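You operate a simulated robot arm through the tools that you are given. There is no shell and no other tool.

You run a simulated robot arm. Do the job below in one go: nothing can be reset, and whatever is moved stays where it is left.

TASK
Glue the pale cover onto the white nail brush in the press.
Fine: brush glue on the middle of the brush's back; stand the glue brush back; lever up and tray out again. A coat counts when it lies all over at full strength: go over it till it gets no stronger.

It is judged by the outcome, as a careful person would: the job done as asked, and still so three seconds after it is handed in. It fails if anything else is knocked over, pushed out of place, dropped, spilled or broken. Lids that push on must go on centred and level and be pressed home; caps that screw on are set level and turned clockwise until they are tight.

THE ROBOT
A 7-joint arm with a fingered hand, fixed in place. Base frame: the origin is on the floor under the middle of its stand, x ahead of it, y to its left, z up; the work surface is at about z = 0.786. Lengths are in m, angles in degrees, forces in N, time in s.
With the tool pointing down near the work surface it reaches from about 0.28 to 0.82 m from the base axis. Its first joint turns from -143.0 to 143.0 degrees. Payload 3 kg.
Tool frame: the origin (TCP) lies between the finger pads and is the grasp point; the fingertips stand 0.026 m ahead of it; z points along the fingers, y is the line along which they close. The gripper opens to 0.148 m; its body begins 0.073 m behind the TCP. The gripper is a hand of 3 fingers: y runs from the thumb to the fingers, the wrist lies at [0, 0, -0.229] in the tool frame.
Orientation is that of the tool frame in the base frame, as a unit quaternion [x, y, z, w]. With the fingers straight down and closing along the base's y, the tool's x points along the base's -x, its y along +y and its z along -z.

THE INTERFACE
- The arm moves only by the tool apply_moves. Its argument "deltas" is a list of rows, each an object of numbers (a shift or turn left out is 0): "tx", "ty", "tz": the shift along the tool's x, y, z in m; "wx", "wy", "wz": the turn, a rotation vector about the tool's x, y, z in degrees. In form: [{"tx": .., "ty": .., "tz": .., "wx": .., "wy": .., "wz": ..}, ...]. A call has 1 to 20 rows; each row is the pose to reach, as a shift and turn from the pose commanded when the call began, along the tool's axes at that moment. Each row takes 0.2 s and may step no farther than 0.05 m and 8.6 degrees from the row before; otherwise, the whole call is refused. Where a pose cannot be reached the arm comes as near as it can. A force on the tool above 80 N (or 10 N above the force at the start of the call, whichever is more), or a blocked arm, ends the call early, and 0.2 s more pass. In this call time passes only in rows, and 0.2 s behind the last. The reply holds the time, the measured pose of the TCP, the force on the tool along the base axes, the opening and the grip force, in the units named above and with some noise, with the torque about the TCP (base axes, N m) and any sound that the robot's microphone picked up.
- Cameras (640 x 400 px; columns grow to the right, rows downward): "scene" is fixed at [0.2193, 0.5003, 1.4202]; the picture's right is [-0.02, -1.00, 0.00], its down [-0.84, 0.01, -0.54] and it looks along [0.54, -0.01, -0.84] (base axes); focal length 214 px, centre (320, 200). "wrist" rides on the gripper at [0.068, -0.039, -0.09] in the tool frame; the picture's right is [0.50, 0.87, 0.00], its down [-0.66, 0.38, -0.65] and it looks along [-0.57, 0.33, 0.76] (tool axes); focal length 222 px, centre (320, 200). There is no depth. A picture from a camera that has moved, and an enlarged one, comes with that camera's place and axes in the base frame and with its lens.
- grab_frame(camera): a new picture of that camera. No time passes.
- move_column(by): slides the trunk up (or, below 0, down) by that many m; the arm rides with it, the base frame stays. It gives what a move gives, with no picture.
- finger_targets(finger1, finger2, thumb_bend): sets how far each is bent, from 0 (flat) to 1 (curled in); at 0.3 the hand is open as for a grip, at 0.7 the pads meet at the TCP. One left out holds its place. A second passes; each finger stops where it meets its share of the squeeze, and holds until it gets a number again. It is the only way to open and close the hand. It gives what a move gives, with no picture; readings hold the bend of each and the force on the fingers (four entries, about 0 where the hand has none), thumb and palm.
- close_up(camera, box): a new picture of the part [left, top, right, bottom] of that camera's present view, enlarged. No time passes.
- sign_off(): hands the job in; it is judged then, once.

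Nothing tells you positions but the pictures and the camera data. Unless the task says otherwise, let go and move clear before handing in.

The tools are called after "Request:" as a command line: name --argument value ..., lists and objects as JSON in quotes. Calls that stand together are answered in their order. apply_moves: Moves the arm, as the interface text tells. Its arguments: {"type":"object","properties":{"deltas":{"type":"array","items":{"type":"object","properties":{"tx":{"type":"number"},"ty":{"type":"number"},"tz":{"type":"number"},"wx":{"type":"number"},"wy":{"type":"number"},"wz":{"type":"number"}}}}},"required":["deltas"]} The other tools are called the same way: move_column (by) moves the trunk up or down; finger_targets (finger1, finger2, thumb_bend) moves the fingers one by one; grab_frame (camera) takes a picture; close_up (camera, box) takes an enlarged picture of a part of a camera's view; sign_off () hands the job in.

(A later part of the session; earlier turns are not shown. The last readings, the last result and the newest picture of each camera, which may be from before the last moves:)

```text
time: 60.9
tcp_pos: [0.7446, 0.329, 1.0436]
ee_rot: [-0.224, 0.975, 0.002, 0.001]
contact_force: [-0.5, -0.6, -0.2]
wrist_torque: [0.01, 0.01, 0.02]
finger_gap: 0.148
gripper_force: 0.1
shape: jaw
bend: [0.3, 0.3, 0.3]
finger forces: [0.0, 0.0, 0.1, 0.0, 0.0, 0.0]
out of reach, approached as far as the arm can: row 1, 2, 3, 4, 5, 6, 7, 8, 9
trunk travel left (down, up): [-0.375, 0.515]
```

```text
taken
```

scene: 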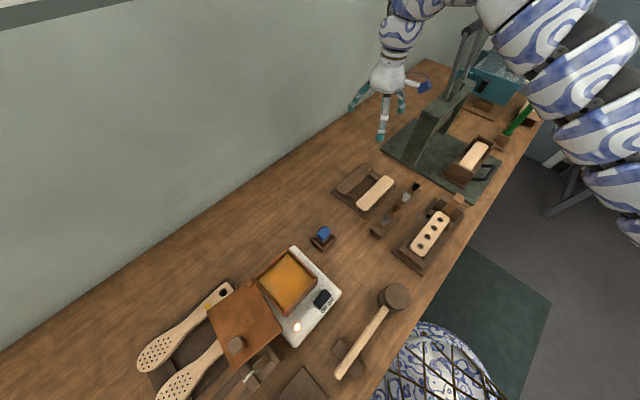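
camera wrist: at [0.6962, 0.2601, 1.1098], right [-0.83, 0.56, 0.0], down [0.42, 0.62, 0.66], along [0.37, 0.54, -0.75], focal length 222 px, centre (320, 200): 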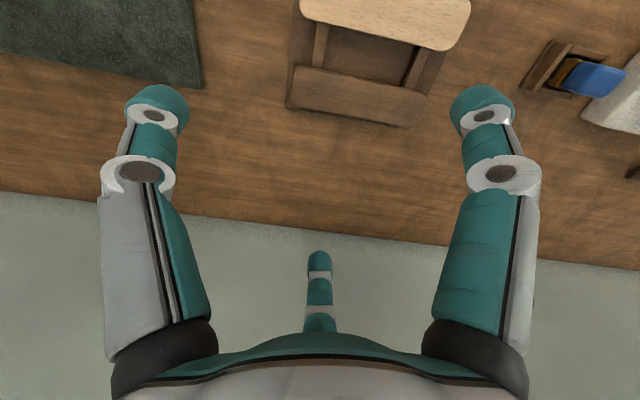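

The close-up seems able to look beyond the normal frame edge, so I'll use it to see the arm's root.

Request:
close_up --camera "scene" --box '[400, 0, 640, 400]'

Request:
close_up --camera "scene" --box '[560, 0, 640, 400]'

```text
1.00 times, centred on (520, 200) of scene (not enlarged: the box is as wide or as high as the picture)
camera zoom: at [0.2193, 0.5003, 1.4202], right [-0.02, -1.0, 0.0], down [-0.84, 0.01, -0.54], along [0.54, -0.01, -0.84], focal length 214 px, centre (120, 200)
```

zoom: 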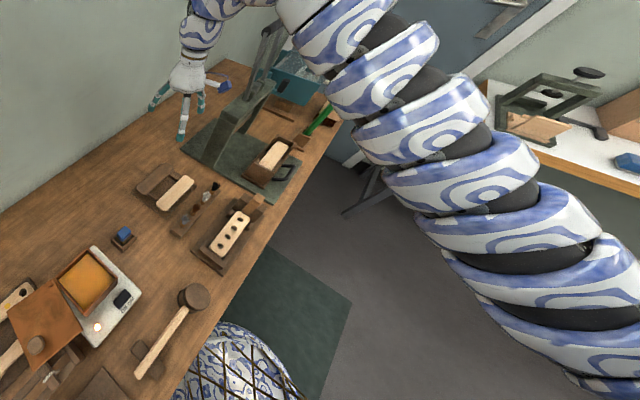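

```text
1.00 times, centred on (600, 200) of scene (not enlarged: the box is as wide or as high as the picture)
camera zoom: at [0.2193, 0.5003, 1.4202], right [-0.02, -1.0, 0.0], down [-0.84, 0.01, -0.54], along [0.54, -0.01, -0.84], focal length 214 px, centre (40, 200)
```

zoom: 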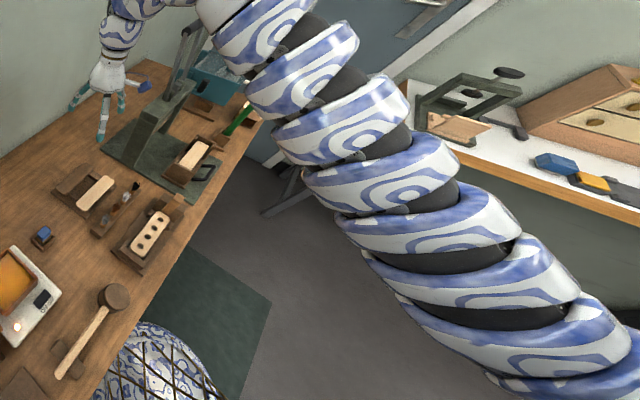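

The arm's upper part is nearly horizontal at shoulder height (about z=1.57 with the trunk where it started), with the elbow bent sideways. I'll go back up, straighten out, then lift at the outer limit so the elbow comes up into the vertical plane.

Request:
move_column --by 0.4

Request:
apply_moves --deltas '[{"tx": -0.03, "ty": -0.01}, {"tx": -0.05, "ty": -0.04, "wz": 2}, {"tx": -0.06, "ty": -0.08, "wz": 5}, {"tx": -0.065, "ty": -0.12, "wz": 8}, {"tx": -0.065, "ty": -0.16, "wz": 11}, {"tx": -0.06, "ty": -0.2, "wz": 14}, {"tx": -0.05, "ty": -0.24, "wz": 17}]'

```text
time: 64.7
tcp_pos: [0.7468, 0.3276, 1.4438]
ee_rot: [-0.224, 0.975, 0.002, 0.0]
contact_force: [0.0, 0.4, 0.0]
wrist_torque: [-0.01, 0.01, -0.02]
finger_gap: 0.1478
gripper_force: 0.0
shape: jaw
bend: [0.3, 0.3, 0.3]
finger forces: [0.1, 0.1, 0.0, 0.1, 0.0, 0.0]
trunk travel left (down, up): [-0.775, 0.115]
```

```text
time: 66.3
tcp_pos: [0.8494, 0.1187, 1.407]
ee_rot: [-0.081, 0.997, 0.001, 0.0]
contact_force: [-1.2, -0.1, -0.4]
wrist_torque: [0.02, 0.01, -0.03]
finger_gap: 0.1481
gripper_force: 0.1
shape: jaw
bend: [0.3, 0.3, 0.3]
finger forces: [0.0, 0.0, 0.1, 0.0, 0.1, 0.1]
out of reach, approached as far as the arm can: row 1, 2, 3, 4, 5, 6, 7
trunk travel left (down, up): [-0.775, 0.115]
```

Request:
apply_moves --deltas '[{"tx": -0.011, "ty": -0.0455, "wz": 3}, {"tx": -0.019, "ty": -0.091, "wz": 6}, {"tx": -0.025, "ty": -0.136, "wz": 9}, {"tx": -0.029, "ty": -0.181, "wz": 12}, {"tx": -0.03, "ty": -0.225, "wz": 15}, {"tx": -0.027, "ty": -0.269, "wz": 18}, {"tx": -0.012, "ty": -0.312, "wz": 21}]'

```text
time: 67.9
tcp_pos: [0.9067, -0.1883, 1.4029]
ee_rot: [0.106, 0.994, 0.002, 0.0]
contact_force: [0.0, 0.0, -0.3]
wrist_torque: [0.05, -0.03, -0.01]
finger_gap: 0.1479
gripper_force: 0.0
shape: jaw
bend: [0.3, 0.3, 0.3]
finger forces: [0.1, 0.0, 0.0, 0.0, 0.1, 0.1]
trunk travel left (down, up): [-0.775, 0.115]
```

Request:
apply_moves --deltas '[{"tz": 0.04}, {"tz": 0.08}, {"tz": 0.12}, {"tz": 0.15}, {"tx": -0.04, "tz": 0.15}, {"tx": -0.07, "tz": 0.14}, {"tx": -0.07, "tz": 0.1}, {"tx": -0.07, "tz": 0.06}, {"tx": -0.065, "tz": 0.02}, {"tx": -0.06, "tz": -0.02}, {"tx": -0.055, "tz": -0.06}, {"tx": -0.05, "tz": -0.1}]'

```text
time: 70.5
tcp_pos: [0.9328, -0.1957, 1.4334]
ee_rot: [0.105, 0.994, 0.001, 0.0]
contact_force: [-1.5, -0.8, -0.3]
wrist_torque: [-0.01, 0.03, 0.0]
finger_gap: 0.1481
gripper_force: 0.0
shape: jaw
bend: [0.3, 0.3, 0.3]
finger forces: [0.0, 0.1, 0.0, 0.1, 0.0, 0.0]
out of reach, approached as far as the arm can: row 6, 7, 8, 9, 10, 11, 12
trunk travel left (down, up): [-0.775, 0.115]
```

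Request:
apply_moves --deltas '[{"tx": 0.03}, {"tx": 0.06}, {"tx": 0.09}, {"tx": 0.12}, {"tx": 0.15}, {"tx": 0.18}]'

```text
time: 71.9
tcp_pos: [0.813, -0.1583, 1.3901]
ee_rot: [0.106, 0.994, 0.003, 0.002]
contact_force: [0.0, 0.7, 0.2]
wrist_torque: [-0.01, -0.01, 0.03]
finger_gap: 0.1476
gripper_force: 0.0
shape: jaw
bend: [0.3, 0.3, 0.3]
finger forces: [0.1, 0.0, 0.1, 0.1, 0.0, 0.1]
out of reach, approached as far as the arm can: row 2, 3, 4, 5, 6
trunk travel left (down, up): [-0.775, 0.115]
```

I now suspect the tool-down wrist-bend limit: with the wrist near shoulder height the forearm can't slope down. The fix is to get lower relative to the shoulder at long reach first, in the free space to the right, then come inward.

Request:
apply_moves --deltas '[{"tx": -0.042}, {"tx": -0.061, "ty": -0.0388, "wz": 2.5}, {"tx": -0.0785, "ty": -0.0793, "wz": 5}, {"tx": -0.09, "ty": -0.125, "wz": 8}, {"tx": -0.085, "ty": -0.172, "wz": 11}, {"tx": -0.0744, "ty": -0.219, "wz": 14}, {"tx": -0.0614, "ty": -0.2659, "wz": 17}, {"tx": -0.0459, "ty": -0.312, "wz": 20}, {"tx": -0.0281, "ty": -0.358, "wz": 23}, {"tx": -0.0079, "ty": -0.402, "wz": 26}, {"tx": 0.0146, "ty": -0.445, "wz": 29}]'

Request:
apply_moves --deltas '[{"tz": 0.04}, {"tz": 0.08}, {"tz": 0.12}, {"tz": 0.16}, {"tz": 0.2}, {"tz": 0.24}, {"tx": 0.01, "tz": 0.28}, {"tx": 0.02, "tz": 0.32}, {"tx": 0.035, "tz": 0.36}, {"tx": 0.05, "tz": 0.4}]'

```text
time: 74.3
tcp_pos: [0.7039, -0.5975, 1.3894]
ee_rot: [0.351, 0.936, 0.003, -0.001]
contact_force: [0.2, -0.2, 0.5]
wrist_torque: [-0.03, -0.02, 0.0]
finger_gap: 0.1481
gripper_force: 0.0
shape: jaw
bend: [0.3, 0.3, 0.3]
finger forces: [0.1, 0.0, 0.0, 0.0, 0.0, 0.0]
trunk travel left (down, up): [-0.775, 0.115]
```

```text
time: 76.7
tcp_pos: [0.6963, -0.6214, 1.0721]
ee_rot: [0.35, 0.934, -0.048, 0.052]
contact_force: [-0.5, 0.4, -0.5]
wrist_torque: [0.0, -0.04, 0.01]
finger_gap: 0.1479
gripper_force: 0.1
shape: jaw
bend: [0.3, 0.3, 0.3]
finger forces: [0.1, 0.0, 0.0, 0.1, 0.1, 0.0]
out of reach, approached as far as the arm can: row 2, 3, 4, 5
trunk travel left (down, up): [-0.775, 0.115]
stopped in row 10: the arm was blocked; the commanded pose is now the measured one
```

Request:
apply_moves --deltas '[{"wx": -1.5, "wy": 3.7}, {"wx": -3.1, "wy": 7.5}]'

Request:
apply_moves --deltas '[{"tx": 0.03}, {"tx": 0.06}, {"tx": 0.09}, {"tx": 0.12}]'

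```text
time: 77.3
tcp_pos: [0.6951, -0.6219, 1.0695]
ee_rot: [0.352, 0.936, 0.001, -0.003]
contact_force: [0.0, -0.1, 0.5]
wrist_torque: [0.0, 0.01, 0.0]
finger_gap: 0.148
gripper_force: 0.0
shape: jaw
bend: [0.3, 0.3, 0.3]
finger forces: [0.0, 0.0, 0.0, 0.0, 0.0, 0.0]
trunk travel left (down, up): [-0.775, 0.115]
```

```text
time: 78.3
tcp_pos: [0.5951, -0.5491, 1.0651]
ee_rot: [0.352, 0.936, 0.0, 0.0]
contact_force: [-0.2, -0.2, 0.2]
wrist_torque: [-0.02, 0.05, 0.01]
finger_gap: 0.1479
gripper_force: 0.0
shape: jaw
bend: [0.3, 0.3, 0.3]
finger forces: [0.1, 0.0, 0.0, 0.1, 0.0, 0.0]
out of reach, approached as far as the arm can: row 4
trunk travel left (down, up): [-0.775, 0.115]
```

That worked: the arm came inward at the lower height. I'll continue inward and down.

Request:
apply_moves --deltas '[{"tx": 0.02, "tz": 0.03}, {"tx": 0.04, "tz": 0.06}, {"tx": 0.06, "tz": 0.08}, {"tx": 0.09, "tz": 0.09}, {"tx": 0.12, "tz": 0.1}]'

```text
time: 79.5
tcp_pos: [0.5054, -0.4684, 0.9674]
ee_rot: [0.35, 0.937, 0.0, -0.001]
contact_force: [-0.1, 0.3, 0.0]
wrist_torque: [-0.02, -0.03, 0.0]
finger_gap: 0.1479
gripper_force: 0.1
shape: jaw
bend: [0.3, 0.3, 0.3]
finger forces: [0.0, 0.1, 0.1, 0.0, 0.0, 0.1]
trunk travel left (down, up): [-0.775, 0.115]
```

Request:
apply_moves --deltas '[{"tz": -0.04}, {"tz": -0.08}, {"tz": -0.12}, {"tz": -0.16}]'

```text
time: 80.5
tcp_pos: [0.4885, -0.4647, 1.0933]
ee_rot: [0.351, 0.936, -0.013, 0.007]
contact_force: [1.0, -0.7, 0.2]
wrist_torque: [0.0, 0.01, 0.0]
finger_gap: 0.1479
gripper_force: 0.1
shape: jaw
bend: [0.3, 0.3, 0.3]
finger forces: [0.1, 0.0, 0.0, 0.1, 0.0, 0.0]
out of reach, approached as far as the arm can: row 3, 4
trunk travel left (down, up): [-0.775, 0.115]
```

Request:
apply_moves --deltas '[{"tz": 0.04, "wx": 0.5, "wy": 1.5}]'

Request:
move_column --by 0.11

```text
time: 80.9
tcp_pos: [0.4907, -0.4643, 1.0546]
ee_rot: [0.352, 0.936, 0.001, -0.015]
contact_force: [-0.2, 0.4, 0.9]
wrist_torque: [-0.02, 0.02, -0.02]
finger_gap: 0.1481
gripper_force: 0.1
shape: jaw
bend: [0.3, 0.3, 0.3]
finger forces: [0.0, 0.0, 0.0, 0.1, 0.0, 0.0]
trunk travel left (down, up): [-0.775, 0.115]
```

```text
time: 82.3
tcp_pos: [0.4893, -0.4645, 1.1639]
ee_rot: [0.352, 0.936, 0.001, -0.015]
contact_force: [0.1, 0.0, -0.1]
wrist_torque: [-0.04, 0.01, 0.01]
finger_gap: 0.148
gripper_force: 0.1
shape: jaw
bend: [0.3, 0.3, 0.3]
finger forces: [0.1, 0.0, 0.1, 0.0, 0.1, 0.0]
trunk travel left (down, up): [-0.885, 0.005]
```

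Request:
apply_moves --deltas '[{"tx": 0.0046, "ty": 0.045, "wx": -0.5, "wy": -1.65, "wz": 2}, {"tx": 0.0074, "ty": 0.0925, "wx": -0.5, "wy": -1.65, "wz": 3.8}, {"tx": 0.0137, "ty": 0.1401, "wx": -0.5, "wy": -1.65, "wz": 3.8}, {"tx": 0.0232, "ty": 0.1858, "wx": -0.5, "wy": -1.65, "wz": 3.8}, {"tx": 0.0359, "ty": 0.2308, "wx": -0.5, "wy": -1.65, "wz": 3.8}, {"tx": 0.0518, "ty": 0.275, "wx": -0.5, "wy": -1.65, "wz": 3.8}, {"tx": 0.0706, "ty": 0.3177, "wx": -0.5, "wy": -1.65, "wz": 3.8}, {"tx": 0.0924, "ty": 0.359, "wx": -0.5, "wy": -1.65, "wz": 3.8}, {"tx": 0.1168, "ty": 0.3988, "wx": -0.5, "wy": -1.65, "wz": 3.8}, {"tx": 0.1442, "ty": 0.4368, "wx": -0.5, "wy": -1.65, "wz": 3.8}]'

Request:
grab_frame --camera "wrist"

Request:
grab_frame --camera "scene"

```text
time: 84.5
tcp_pos: [0.6698, -0.0395, 1.168]
ee_rot: [0.383, 0.924, 0.0, 0.0]
contact_force: [-0.8, -0.2, -0.9]
wrist_torque: [0.0, -0.02, 0.01]
finger_gap: 0.1479
gripper_force: 0.0
shape: jaw
bend: [0.3, 0.3, 0.3]
finger forces: [0.1, 0.1, 0.1, 0.1, 0.0, 0.1]
trunk travel left (down, up): [-0.885, 0.005]
```

```text
taken
camera wrist: at [0.5958, -0.0212, 1.2585], right [0.26, 0.97, 0.0], down [0.73, -0.2, 0.65], along [0.63, -0.17, -0.76], focal length 222 px, centre (320, 200)
```

wrist: 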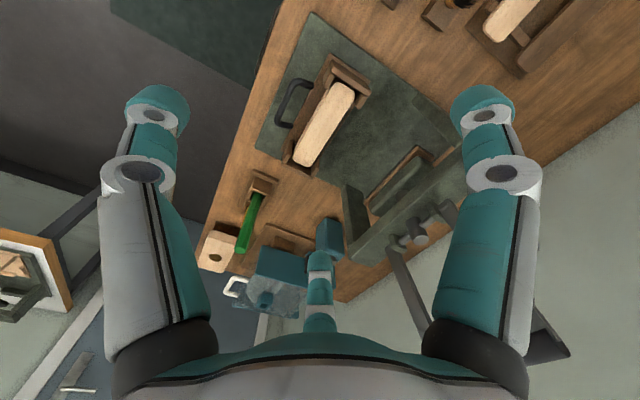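

```text
taken
```

scene: 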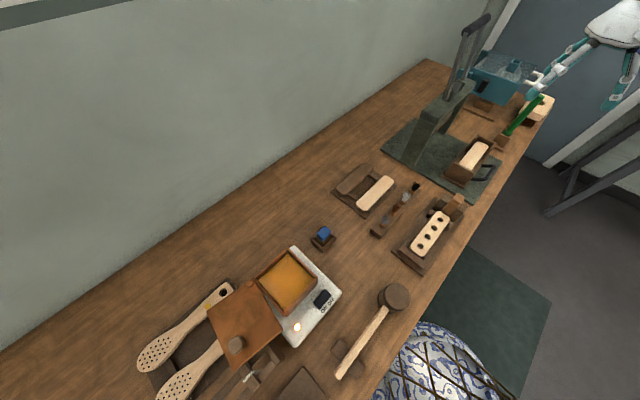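

Now the arm is in a good posture with the hand aligned to the bench. I'll take close-ups of the tray, press and nail brush.

Request:
close_up --camera "wrist" --box '[240, 20, 440, 200]'

Request:
close_up --camera "wrist" --box '[330, 120, 480, 220]'

Request:
close_up --camera "scene" --box '[440, 130, 510, 180]'

Request:
close_up --camera "scene" --box '[420, 5, 510, 65]'

```text
2.22 times, centred on (340, 110) of wrist
camera zoom: at [0.5958, -0.0212, 1.2585], right [0.26, 0.97, 0.0], down [0.73, -0.2, 0.65], along [0.63, -0.17, -0.76], focal length 494 px, centre (276, 400)
```

zoom: 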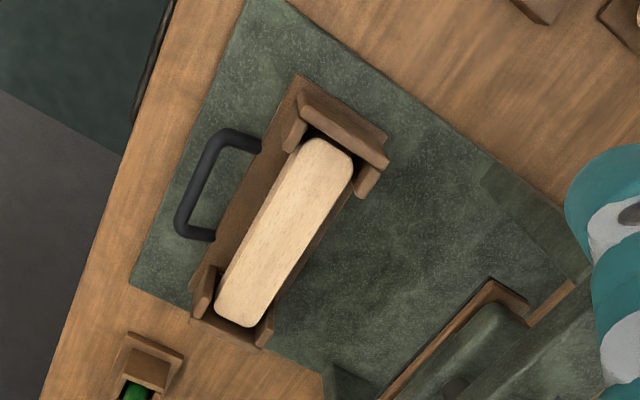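

```text
4.00 times, centred on (405, 170) of wrist
camera zoom: at [0.5958, -0.0212, 1.2585], right [0.26, 0.97, 0.0], down [0.73, -0.2, 0.65], along [0.63, -0.17, -0.76], focal length 888 px, centre (-20, 320)
```

zoom: 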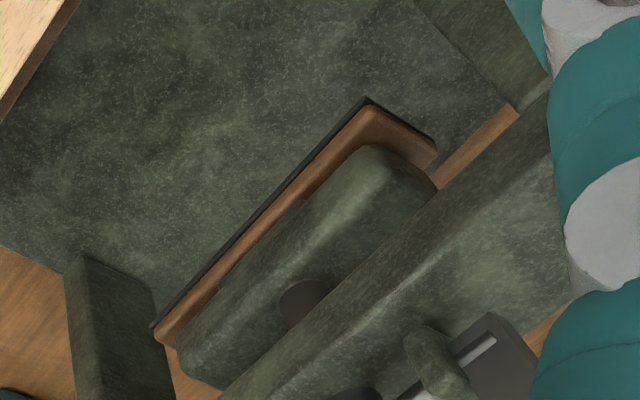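

```text
8.00 times, centred on (475, 155) of scene
camera zoom: at [0.2193, 0.5003, 1.4202], right [-0.02, -1.0, 0.0], down [-0.84, 0.01, -0.54], along [0.54, -0.01, -0.84], focal length 1716 px, centre (-920, 560)
```

zoom: 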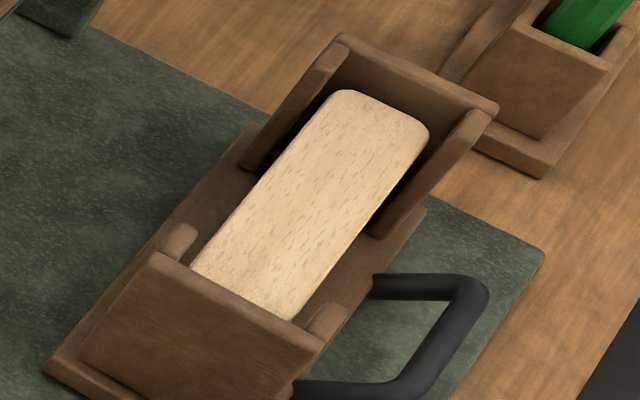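

```text
6.67 times, centred on (465, 35) of scene
camera zoom: at [0.2193, 0.5003, 1.4202], right [-0.02, -1.0, 0.0], down [-0.84, 0.01, -0.54], along [0.54, -0.01, -0.84], focal length 1430 px, centre (-647, 1300)
```

zoom: 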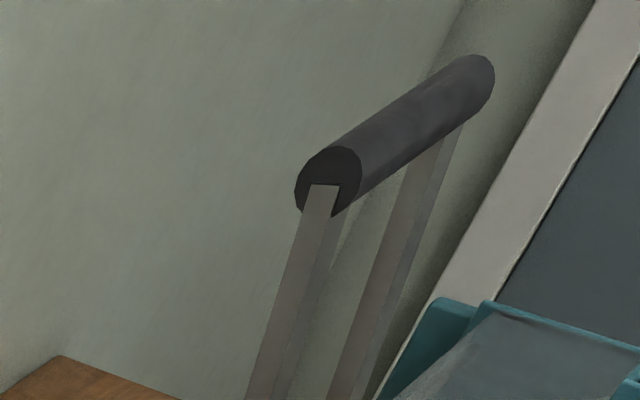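

The nail brush sits in the tray at about (0.767, -0.068), top at z≈0.85, with its long axis along the bench. Next I'll move over to view the glue brush, glue pot and cover rack.

Request:
apply_moves --deltas '[{"tx": 0.042, "ty": 0.01}, {"tx": 0.084, "ty": 0.02}, {"tx": 0.126, "ty": 0.03}, {"tx": 0.168, "ty": 0.04}, {"tx": 0.21, "ty": 0.05}, {"tx": 0.252, "ty": 0.06}, {"tx": 0.294, "ty": 0.07}, {"tx": 0.336, "ty": 0.08}, {"tx": 0.378, "ty": 0.09}, {"tx": 0.42, "ty": 0.1}, {"tx": 0.462, "ty": 0.1}, {"tx": 0.5, "ty": 0.1}]'

Request:
grab_frame --camera "wrist"

Request:
grab_frame --camera "scene"

```text
time: 87.1
tcp_pos: [0.3841, 0.3855, 1.1667]
ee_rot: [0.381, 0.924, 0.0, 0.001]
contact_force: [-0.6, -0.6, 0.0]
wrist_torque: [-0.04, 0.02, 0.02]
finger_gap: 0.1483
gripper_force: 0.0
shape: jaw
bend: [0.3, 0.3, 0.3]
finger forces: [0.1, 0.1, 0.0, 0.0, 0.0, 0.1]
trunk travel left (down, up): [-0.885, 0.005]
```

```text
taken
camera wrist: at [0.309, 0.4041, 1.2575], right [0.26, 0.97, 0.0], down [0.73, -0.19, 0.65], along [0.63, -0.17, -0.76], focal length 222 px, centre (320, 200)
```

wrist: 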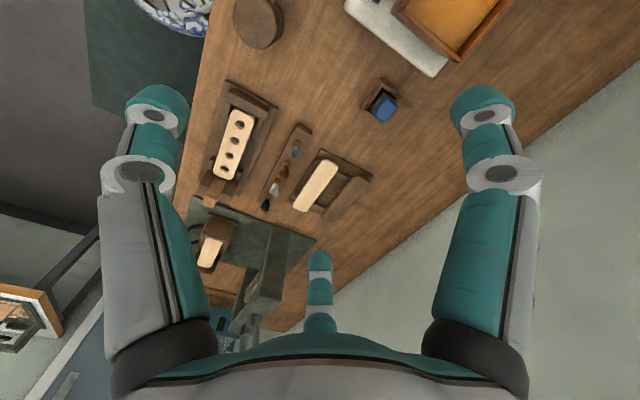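

```text
taken
```

scene: 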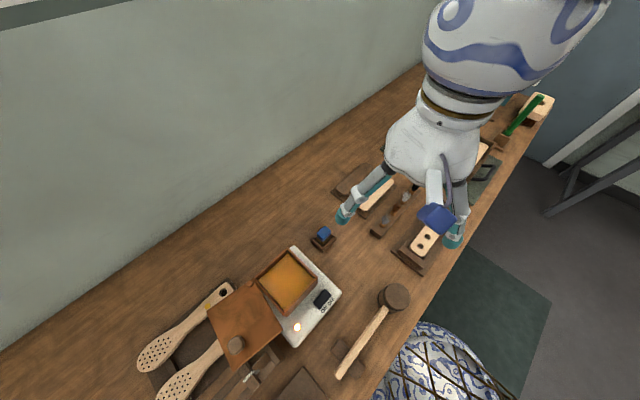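

Request:
close_up --camera "wrist" --box '[350, 60, 450, 140]'

Request:
close_up --camera "wrist" --box '[270, 130, 390, 230]'

Request:
close_up --camera "wrist" --box '[180, 200, 300, 300]'

Request:
close_up --camera "wrist" --box '[340, 0, 540, 80]'

```text
5.00 times, centred on (400, 100) of wrist
camera zoom: at [0.309, 0.4041, 1.2575], right [0.26, 0.97, 0.0], down [0.73, -0.19, 0.65], along [0.63, -0.17, -0.76], focal length 1111 px, centre (-80, 700)
```

zoom: 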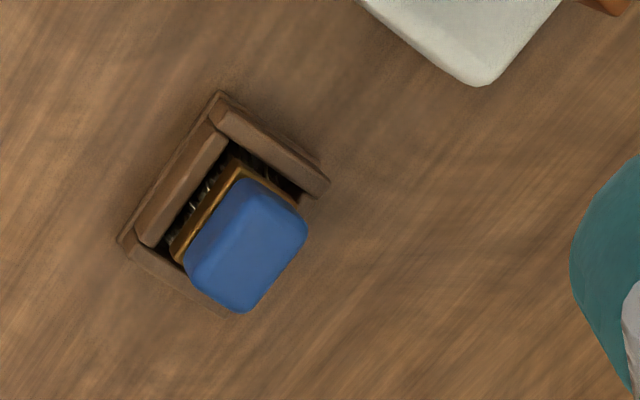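

```text
4.00 times, centred on (330, 180) of wrist
camera zoom: at [0.309, 0.4041, 1.2575], right [0.26, 0.97, 0.0], down [0.73, -0.19, 0.65], along [0.63, -0.17, -0.76], focal length 888 px, centre (280, 280)
```

zoom: 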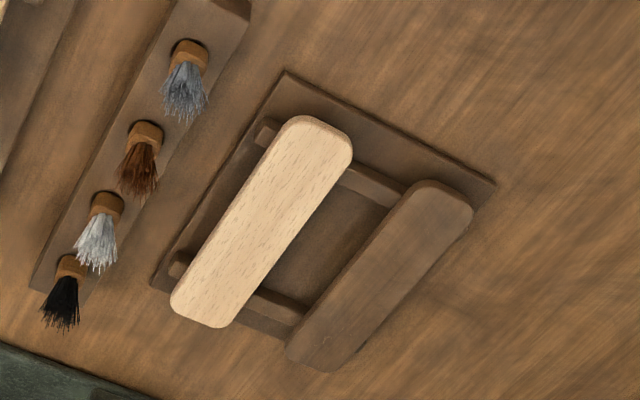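

```text
4.00 times, centred on (240, 250) of wrist
camera zoom: at [0.309, 0.4041, 1.2575], right [0.26, 0.97, 0.0], down [0.73, -0.19, 0.65], along [0.63, -0.17, -0.76], focal length 888 px, centre (640, 0)
```

zoom: 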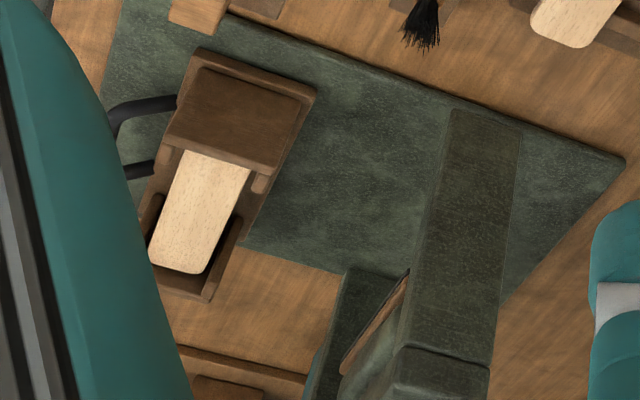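

```text
3.20 times, centred on (440, 40) of wrist
camera zoom: at [0.309, 0.4041, 1.2575], right [0.26, 0.97, 0.0], down [0.73, -0.19, 0.65], along [0.63, -0.17, -0.76], focal length 711 px, centre (-64, 712)
```

zoom: 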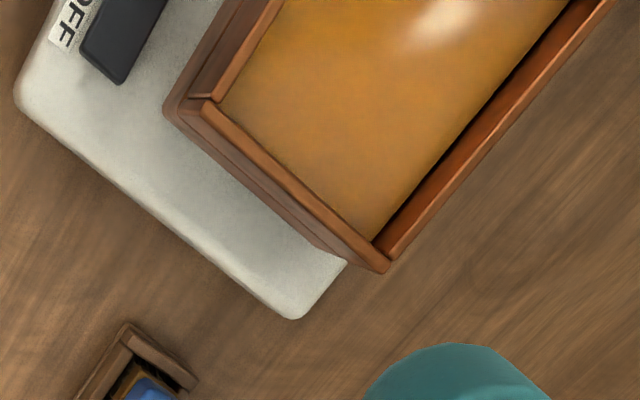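

The glue brush (blue block on a gold ferrule, top about z=0.829) is at about (0.484, 0.485), and the pot with glossy amber glue is just beyond it. I'll test-close the fingers in free air to learn their geometry before grasping.

Request:
finger_targets --finger1 0.6 --finger2 0.6 --thumb_bend 0.6

Request:
grab_frame --camera "wrist"

Request:
close_up --camera "scene" --box '[310, 100, 500, 270]'

```text
time: 88.1
tcp_pos: [0.3846, 0.3848, 1.1659]
ee_rot: [0.381, 0.925, -0.001, 0.0]
contact_force: [0.5, -0.1, 0.1]
wrist_torque: [-0.01, 0.0, -0.01]
finger_gap: 0.0301
gripper_force: 0.0
shape: fingers
bend: [0.6, 0.6, 0.6]
finger forces: [0.0, 0.1, 0.0, 0.0, 0.0, 0.1]
trunk travel left (down, up): [-0.885, 0.005]
```

```text
taken
camera wrist: at [0.3093, 0.4032, 1.2575], right [0.26, 0.97, 0.0], down [0.73, -0.19, 0.65], along [0.63, -0.17, -0.76], focal length 222 px, centre (320, 200)
```

wrist: 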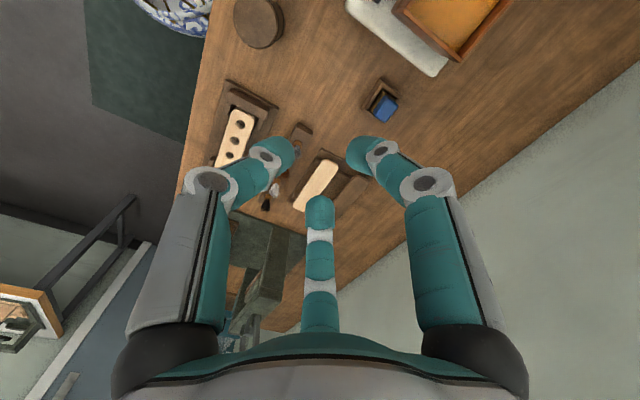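

```text
2.35 times, centred on (405, 185) of scene
camera zoom: at [0.2193, 0.5003, 1.4202], right [-0.02, -1.0, 0.0], down [-0.84, 0.01, -0.54], along [0.54, -0.01, -0.84], focal length 505 px, centre (120, 235)
```

zoom: 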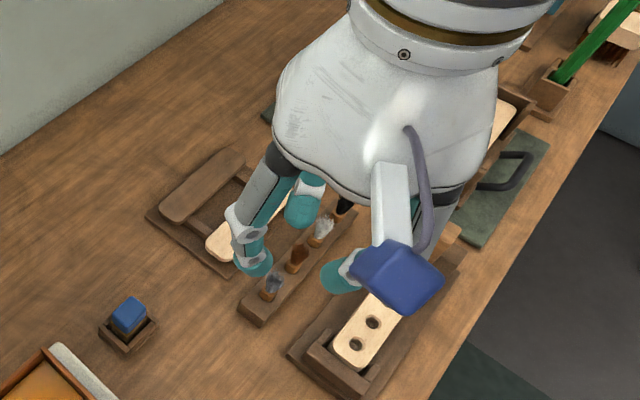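

Request:
finger_targets --finger1 0.3 --finger2 0.3 --thumb_bend 0.3

Request:
apply_moves --deltas '[{"tx": 0.018, "ty": 0.0136, "tz": 0.034}, {"tx": 0.035, "ty": 0.0272, "tz": 0.068}, {"tx": 0.053, "ty": 0.0408, "tz": 0.102}, {"tx": 0.071, "ty": 0.0544, "tz": 0.136}, {"tx": 0.088, "ty": 0.068, "tz": 0.17}, {"tx": 0.106, "ty": 0.0816, "tz": 0.2}]'

Request:
grab_frame --camera "wrist"

```text
time: 89.1
tcp_pos: [0.3836, 0.3844, 1.1669]
ee_rot: [0.382, 0.924, 0.0, 0.0]
contact_force: [0.0, 0.1, -0.3]
wrist_torque: [0.01, 0.01, 0.0]
finger_gap: 0.1266
gripper_force: 0.0
shape: fingers
bend: [0.3, 0.3, 0.3]
finger forces: [0.0, 0.0, 0.0, 0.0, 0.0, 0.1]
trunk travel left (down, up): [-0.885, 0.005]
```

```text
time: 90.7
tcp_pos: [0.4328, 0.487, 0.965]
ee_rot: [0.428, 0.904, 0.0, -0.003]
contact_force: [-0.6, 0.1, -0.4]
wrist_torque: [0.02, 0.01, 0.03]
finger_gap: 0.127
gripper_force: 0.2
shape: fingers
bend: [0.3, 0.3, 0.3]
finger forces: [0.0, 0.0, 0.0, 0.0, 0.0, 0.1]
trunk travel left (down, up): [-0.885, 0.005]
stopped in row 6: the arm was blocked; the commanded pose is now the measured one
```

```text
taken
camera wrist: at [0.3617, 0.5138, 1.0569], right [0.35, 0.94, 0.0], down [0.71, -0.27, 0.65], along [0.61, -0.23, -0.76], focal length 222 px, centre (320, 200)
```

wrist: 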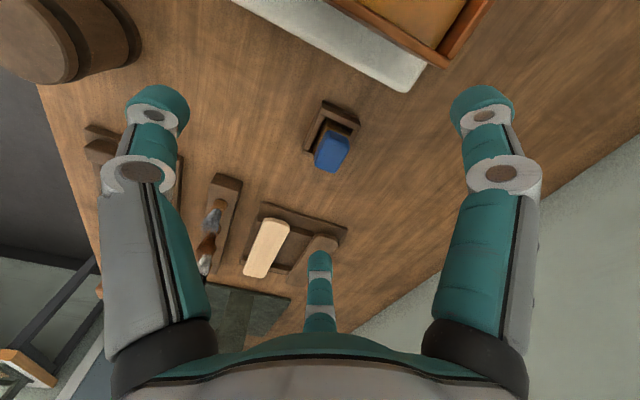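

The arm jumped a little there, probably a wrist-roll limit at this yaw; nothing was touched. I'll rise and use a yaw more natural for this side of the bench.

Request:
apply_moves --deltas '[{"tz": -0.03}, {"tz": -0.06}, {"tz": -0.09}, {"tz": -0.12}]'

Request:
apply_moves --deltas '[{"wz": -8}, {"wz": -16}, {"wz": -24}, {"wz": -32}, {"wz": -40}, {"wz": -48}, {"wz": -56}, {"wz": -64}, {"wz": -72}, {"wz": -80}, {"wz": -88}, {"wz": -95.7}]'

Request:
grab_frame --camera "wrist"

```text
time: 91.7
tcp_pos: [0.4381, 0.4871, 1.0858]
ee_rot: [0.428, 0.904, 0.0, -0.005]
contact_force: [0.0, -1.1, -0.1]
wrist_torque: [0.0, 0.02, 0.02]
finger_gap: 0.1271
gripper_force: 0.0
shape: fingers
bend: [0.3, 0.3, 0.3]
finger forces: [0.0, 0.1, 0.0, 0.0, 0.0, 0.0]
trunk travel left (down, up): [-0.885, 0.005]
```

```text
time: 94.3
tcp_pos: [0.4352, 0.4877, 1.0857]
ee_rot: [-0.384, 0.923, 0.003, -0.003]
contact_force: [-0.3, 0.7, 0.4]
wrist_torque: [0.01, 0.0, -0.02]
finger_gap: 0.127
gripper_force: 0.1
shape: fingers
bend: [0.3, 0.3, 0.3]
finger forces: [0.0, 0.0, 0.1, 0.0, 0.0, 0.0]
trunk travel left (down, up): [-0.885, 0.005]
```

```text
taken
camera wrist: at [0.4158, 0.4108, 1.1769], right [-0.97, 0.26, 0.01], down [0.2, 0.73, 0.66], along [0.16, 0.63, -0.76], focal length 222 px, centre (320, 200)
```

wrist: 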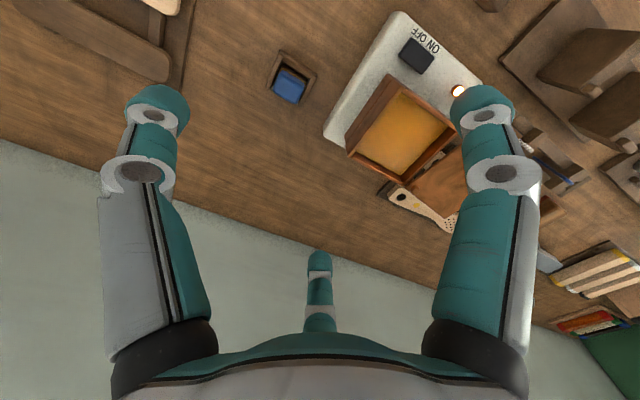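

Request:
close_up --camera "wrist" --box '[255, 40, 335, 120]'

Request:
close_up --camera "wrist" --box '[320, 60, 480, 200]'

Request:
close_up --camera "scene" --box '[240, 230, 340, 330]'

```text
5.00 times, centred on (295, 80) of wrist
camera zoom: at [0.4158, 0.4108, 1.1769], right [-0.97, 0.26, 0.01], down [0.2, 0.73, 0.66], along [0.16, 0.63, -0.76], focal length 1111 px, centre (445, 800)
```

zoom: 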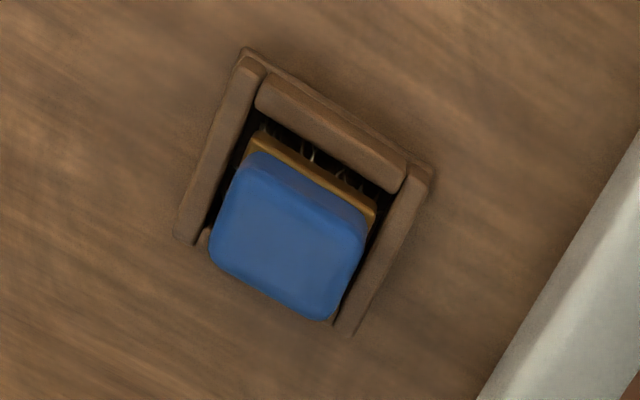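

```text
2.86 times, centred on (400, 130) of wrist
camera zoom: at [0.4158, 0.4108, 1.1769], right [-0.97, 0.26, 0.01], down [0.2, 0.73, 0.66], along [0.16, 0.63, -0.76], focal length 635 px, centre (91, 400)
```

zoom: 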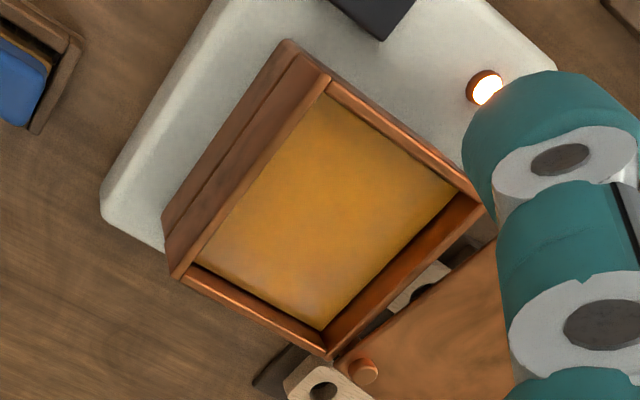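

```text
4.00 times, centred on (290, 280) of scene
camera zoom: at [0.2193, 0.5003, 1.4202], right [-0.02, -1.0, 0.0], down [-0.84, 0.01, -0.54], along [0.54, -0.01, -0.84], focal length 858 px, centre (440, -120)
```

zoom: 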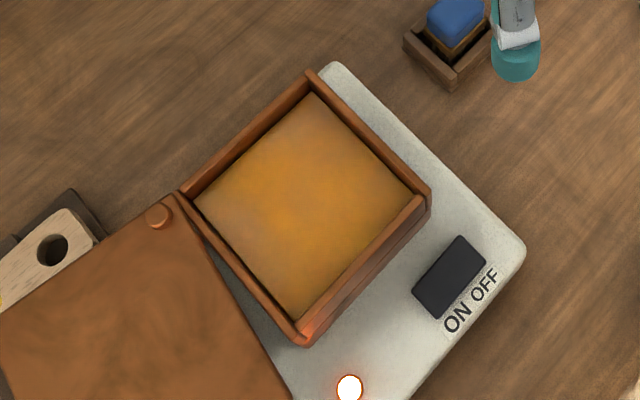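

Request:
apply_moves --deltas '[{"tx": -0.0315, "ty": -0.0327, "wx": 0.45, "wy": -0.2, "wz": 0.2}, {"tx": -0.0315, "ty": -0.0327, "tz": 0.04, "wx": 0.45, "wy": -0.2, "wz": 0.2}, {"tx": -0.0315, "ty": -0.0327, "tz": 0.08, "wx": 0.45, "wy": -0.2, "wz": 0.2}, {"tx": -0.0315, "ty": -0.0327, "tz": 0.12, "wx": 0.45, "wy": -0.2, "wz": 0.2}, {"tx": -0.0315, "ty": -0.0327, "tz": 0.15, "wx": 0.45, "wy": -0.2, "wz": 0.2}]'

Request:
grab_frame --camera "wrist"

Request:
close_up --camera "scene" --box '[270, 170, 390, 270]'

```text
time: 95.5
tcp_pos: [0.4751, 0.4776, 0.9874]
ee_rot: [-0.382, 0.924, 0.001, 0.001]
contact_force: [0.2, 0.2, 0.1]
wrist_torque: [0.01, -0.01, -0.01]
finger_gap: 0.127
gripper_force: 0.0
shape: fingers
bend: [0.3, 0.3, 0.3]
finger forces: [0.0, 0.0, 0.1, 0.0, 0.1, 0.1]
out of reach, approached as far as the arm can: row 4, 5
trunk travel left (down, up): [-0.885, 0.005]
```

```text
taken
camera wrist: at [0.4556, 0.4015, 1.0786], right [-0.97, 0.26, 0.0], down [0.2, 0.73, 0.65], along [0.17, 0.63, -0.76], focal length 222 px, centre (320, 200)
```

wrist: 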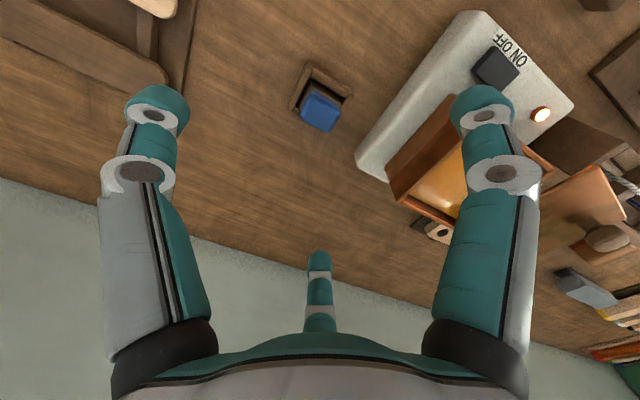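

```text
4.00 times, centred on (330, 220) of scene
camera zoom: at [0.2193, 0.5003, 1.4202], right [-0.02, -1.0, 0.0], down [-0.84, 0.01, -0.54], along [0.54, -0.01, -0.84], focal length 858 px, centre (280, 120)
```

zoom: 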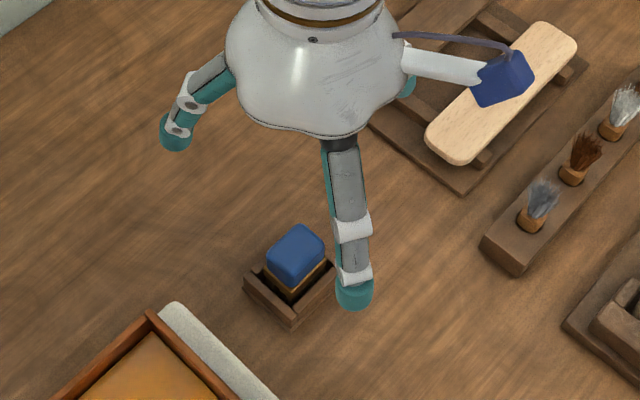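

Descending further by arm alone hits a joint limit here, but lowering the trunk moves the hand straight down. I'll correct the horizontal position, then use the column for the descent.

Request:
apply_moves --deltas '[{"tz": -0.02}, {"tx": -0.0099, "ty": 0.0028, "tz": -0.02}]'

Request:
grab_frame --camera "wrist"

Request:
close_up --camera "wrist" --box '[280, 40, 380, 140]'

```text
time: 96.1
tcp_pos: [0.4806, 0.4881, 1.0087]
ee_rot: [-0.381, 0.924, 0.0, 0.0]
contact_force: [-0.7, 0.3, 0.4]
wrist_torque: [-0.01, -0.01, -0.04]
finger_gap: 0.1265
gripper_force: 0.0
shape: fingers
bend: [0.3, 0.3, 0.3]
finger forces: [0.0, 0.0, 0.1, 0.1, 0.0, 0.1]
trunk travel left (down, up): [-0.885, 0.005]
```

```text
taken
camera wrist: at [0.4607, 0.4117, 1.0998], right [-0.97, 0.26, 0.0], down [0.2, 0.73, 0.65], along [0.17, 0.63, -0.76], focal length 222 px, centre (320, 200)
```

wrist: 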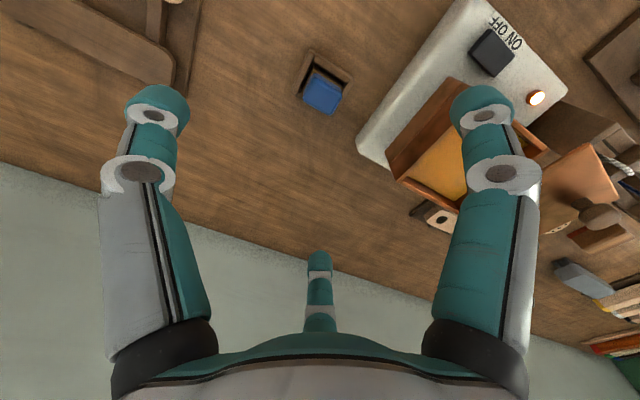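

```text
4.00 times, centred on (330, 90) of wrist
camera zoom: at [0.4607, 0.4117, 1.0998], right [-0.97, 0.26, 0.0], down [0.2, 0.73, 0.65], along [0.17, 0.63, -0.76], focal length 888 px, centre (280, 640)
```

zoom: 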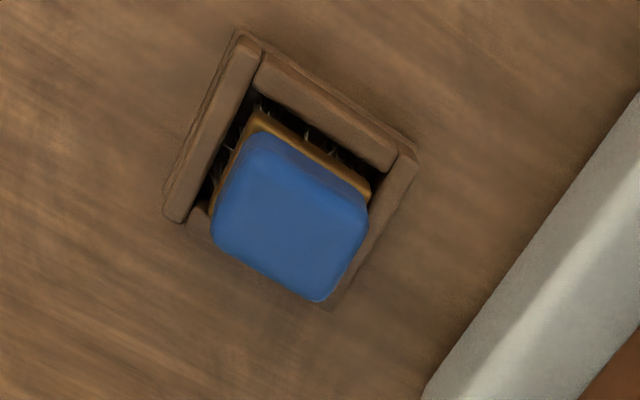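

Request:
move_column --by -0.13

Request:
close_up --camera "scene" --box '[270, 170, 390, 270]'

Request:
close_up --camera "wrist" --box '[220, 40, 420, 240]'

```text
time: 97.7
tcp_pos: [0.4807, 0.4879, 0.8782]
ee_rot: [-0.381, 0.925, 0.0, 0.0]
contact_force: [0.3, -0.7, -0.1]
wrist_torque: [-0.02, -0.01, -0.03]
finger_gap: 0.1268
gripper_force: 0.0
shape: fingers
bend: [0.3, 0.3, 0.3]
finger forces: [0.0, 0.0, 0.0, 0.0, 0.0, 0.0]
trunk travel left (down, up): [-0.755, 0.135]
```

```text
4.00 times, centred on (330, 220) of scene
camera zoom: at [0.2193, 0.5003, 1.4202], right [-0.02, -1.0, 0.0], down [-0.84, 0.01, -0.54], along [0.54, -0.01, -0.84], focal length 858 px, centre (280, 120)
```

zoom: 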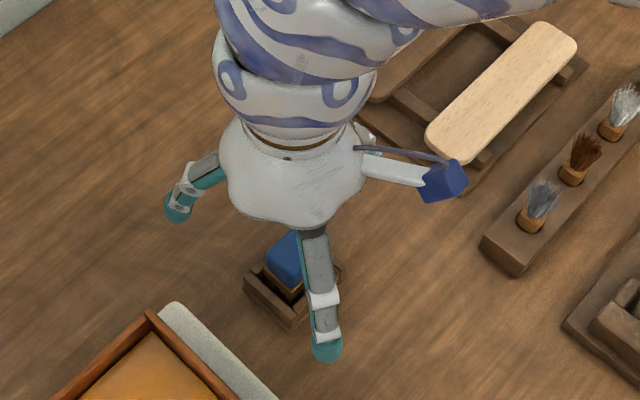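

```text
2.00 times, centred on (320, 140) of wrist
camera zoom: at [0.4608, 0.4114, 0.9695], right [-0.97, 0.26, 0.0], down [0.2, 0.73, 0.65], along [0.17, 0.63, -0.76], focal length 444 px, centre (320, 320)
```

zoom: 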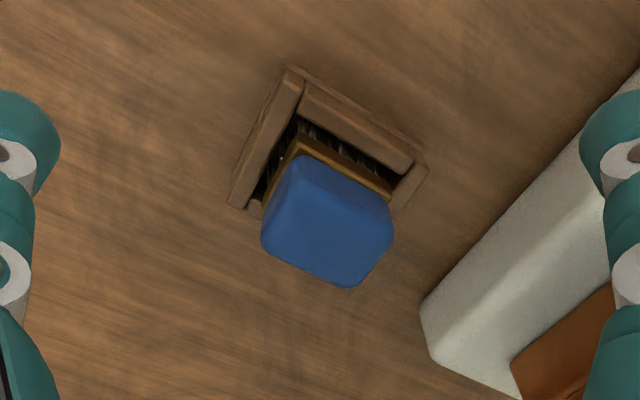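

Request:
close_up --camera "wrist" --box '[270, 60, 380, 150]'

Request:
close_up --camera "scene" --box '[310, 220, 350, 260]'

```text
4.44 times, centred on (325, 105) of wrist
camera zoom: at [0.4608, 0.4114, 0.9695], right [-0.97, 0.26, 0.0], down [0.2, 0.73, 0.65], along [0.17, 0.63, -0.76], focal length 987 px, centre (298, 622)
```

zoom: 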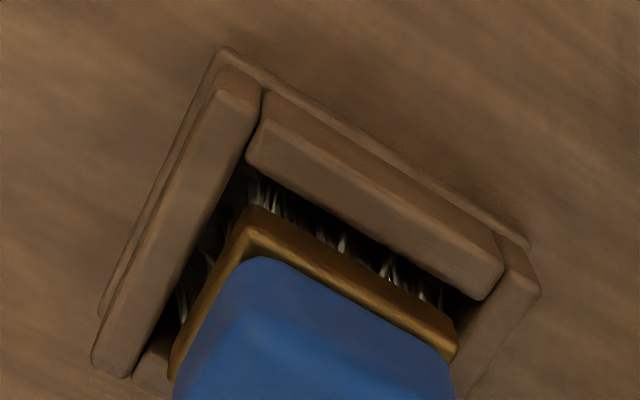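

```text
10.00 times, centred on (330, 240) of scene
camera zoom: at [0.2193, 0.5003, 1.4202], right [-0.02, -1.0, 0.0], down [-0.84, 0.01, -0.54], along [0.54, -0.01, -0.84], focal length 2145 px, centre (220, -200)
```

zoom: 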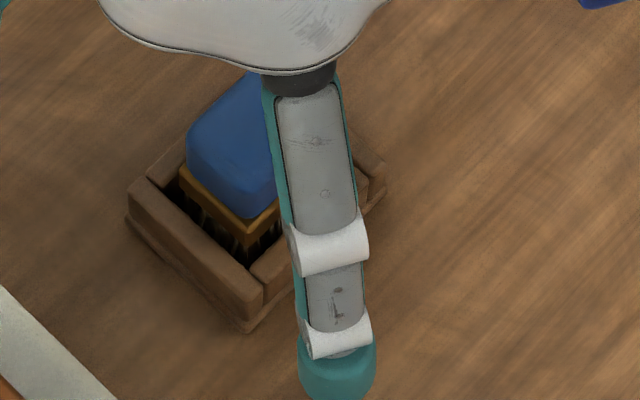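

The brush top is actually near z=0.843 with holder walls to about 0.81; refined centre is (0.478, 0.4845). I'll nudge over, lower the last bit and close the fingers gently.

Request:
apply_moves --deltas '[{"tx": 0.0042, "ty": 0.0005}]'

Request:
move_column --by -0.036

Request:
close_up --camera "wrist" --box '[220, 60, 420, 260]'

Request:
close_up --camera "scene" --box '[280, 190, 370, 270]'

```text
time: 98.1
tcp_pos: [0.4768, 0.4855, 0.8798]
ee_rot: [-0.382, 0.924, 0.0, -0.001]
contact_force: [0.0, -0.6, 0.1]
wrist_torque: [-0.02, 0.01, -0.01]
finger_gap: 0.1268
gripper_force: 0.2
shape: fingers
bend: [0.3, 0.3, 0.3]
finger forces: [0.0, 0.1, 0.0, 0.0, 0.0, 0.0]
trunk travel left (down, up): [-0.755, 0.135]
```

```text
time: 98.9
tcp_pos: [0.4768, 0.4844, 0.8431]
ee_rot: [-0.382, 0.924, -0.001, 0.001]
contact_force: [-0.3, 0.4, 0.0]
wrist_torque: [0.02, 0.03, 0.02]
finger_gap: 0.1265
gripper_force: 0.0
shape: fingers
bend: [0.3, 0.3, 0.3]
finger forces: [0.1, 0.0, 0.0, 0.0, 0.0, 0.1]
trunk travel left (down, up): [-0.719, 0.171]
```

```text
2.00 times, centred on (320, 160) of wrist
camera zoom: at [0.4571, 0.4079, 0.9342], right [-0.97, 0.26, 0.0], down [0.2, 0.73, 0.65], along [0.17, 0.63, -0.76], focal length 444 px, centre (320, 280)
```

zoom: 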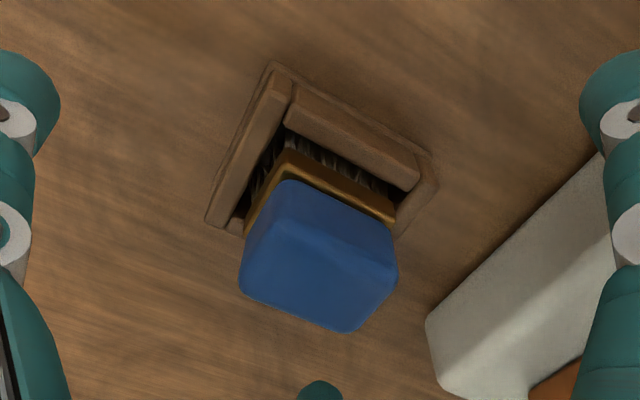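

```text
5.00 times, centred on (325, 230) of scene
camera zoom: at [0.2193, 0.5003, 1.4202], right [-0.02, -1.0, 0.0], down [-0.84, 0.01, -0.54], along [0.54, -0.01, -0.84], focal length 1072 px, centre (295, 50)
```

zoom: 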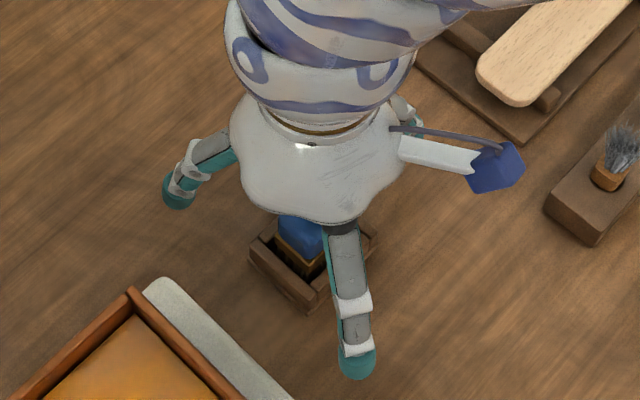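

Request:
finger_targets --finger1 0.7 --finger2 0.7 --thumb_bend 0.7

Request:
close_up --camera "wrist" --box '[220, 60, 420, 260]'

Request:
close_up --camera "scene" --box '[280, 190, 370, 270]'

```text
time: 99.9
tcp_pos: [0.4765, 0.4834, 0.8437]
ee_rot: [-0.382, 0.924, -0.001, 0.001]
contact_force: [0.5, -2.5, 0.4]
wrist_torque: [-0.07, -0.05, -0.03]
finger_gap: 0.0239
gripper_force: 11.4
shape: fingers
bend: [0.61, 0.61, 0.64]
finger forces: [6.6, 6.8, 0.0, 0.0, 10.3, 0.0]
trunk travel left (down, up): [-0.719, 0.171]
```

```text
2.00 times, centred on (320, 160) of wrist
camera zoom: at [0.4574, 0.4076, 0.9341], right [-0.97, 0.26, 0.0], down [0.2, 0.73, 0.65], along [0.17, 0.63, -0.76], focal length 444 px, centre (320, 280)
```

zoom: 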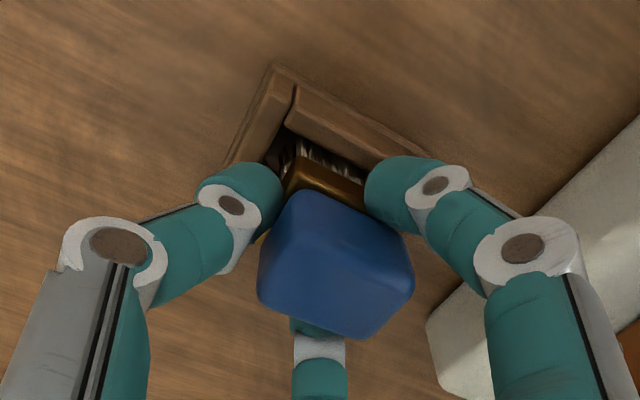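

```text
5.00 times, centred on (325, 230) of scene
camera zoom: at [0.2193, 0.5003, 1.4202], right [-0.02, -1.0, 0.0], down [-0.84, 0.01, -0.54], along [0.54, -0.01, -0.84], focal length 1072 px, centre (295, 50)
```

zoom: 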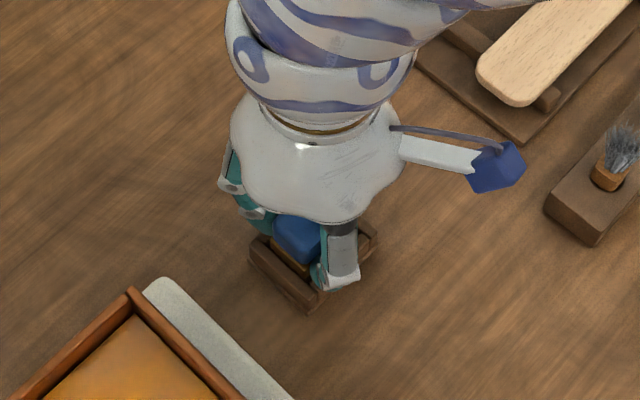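

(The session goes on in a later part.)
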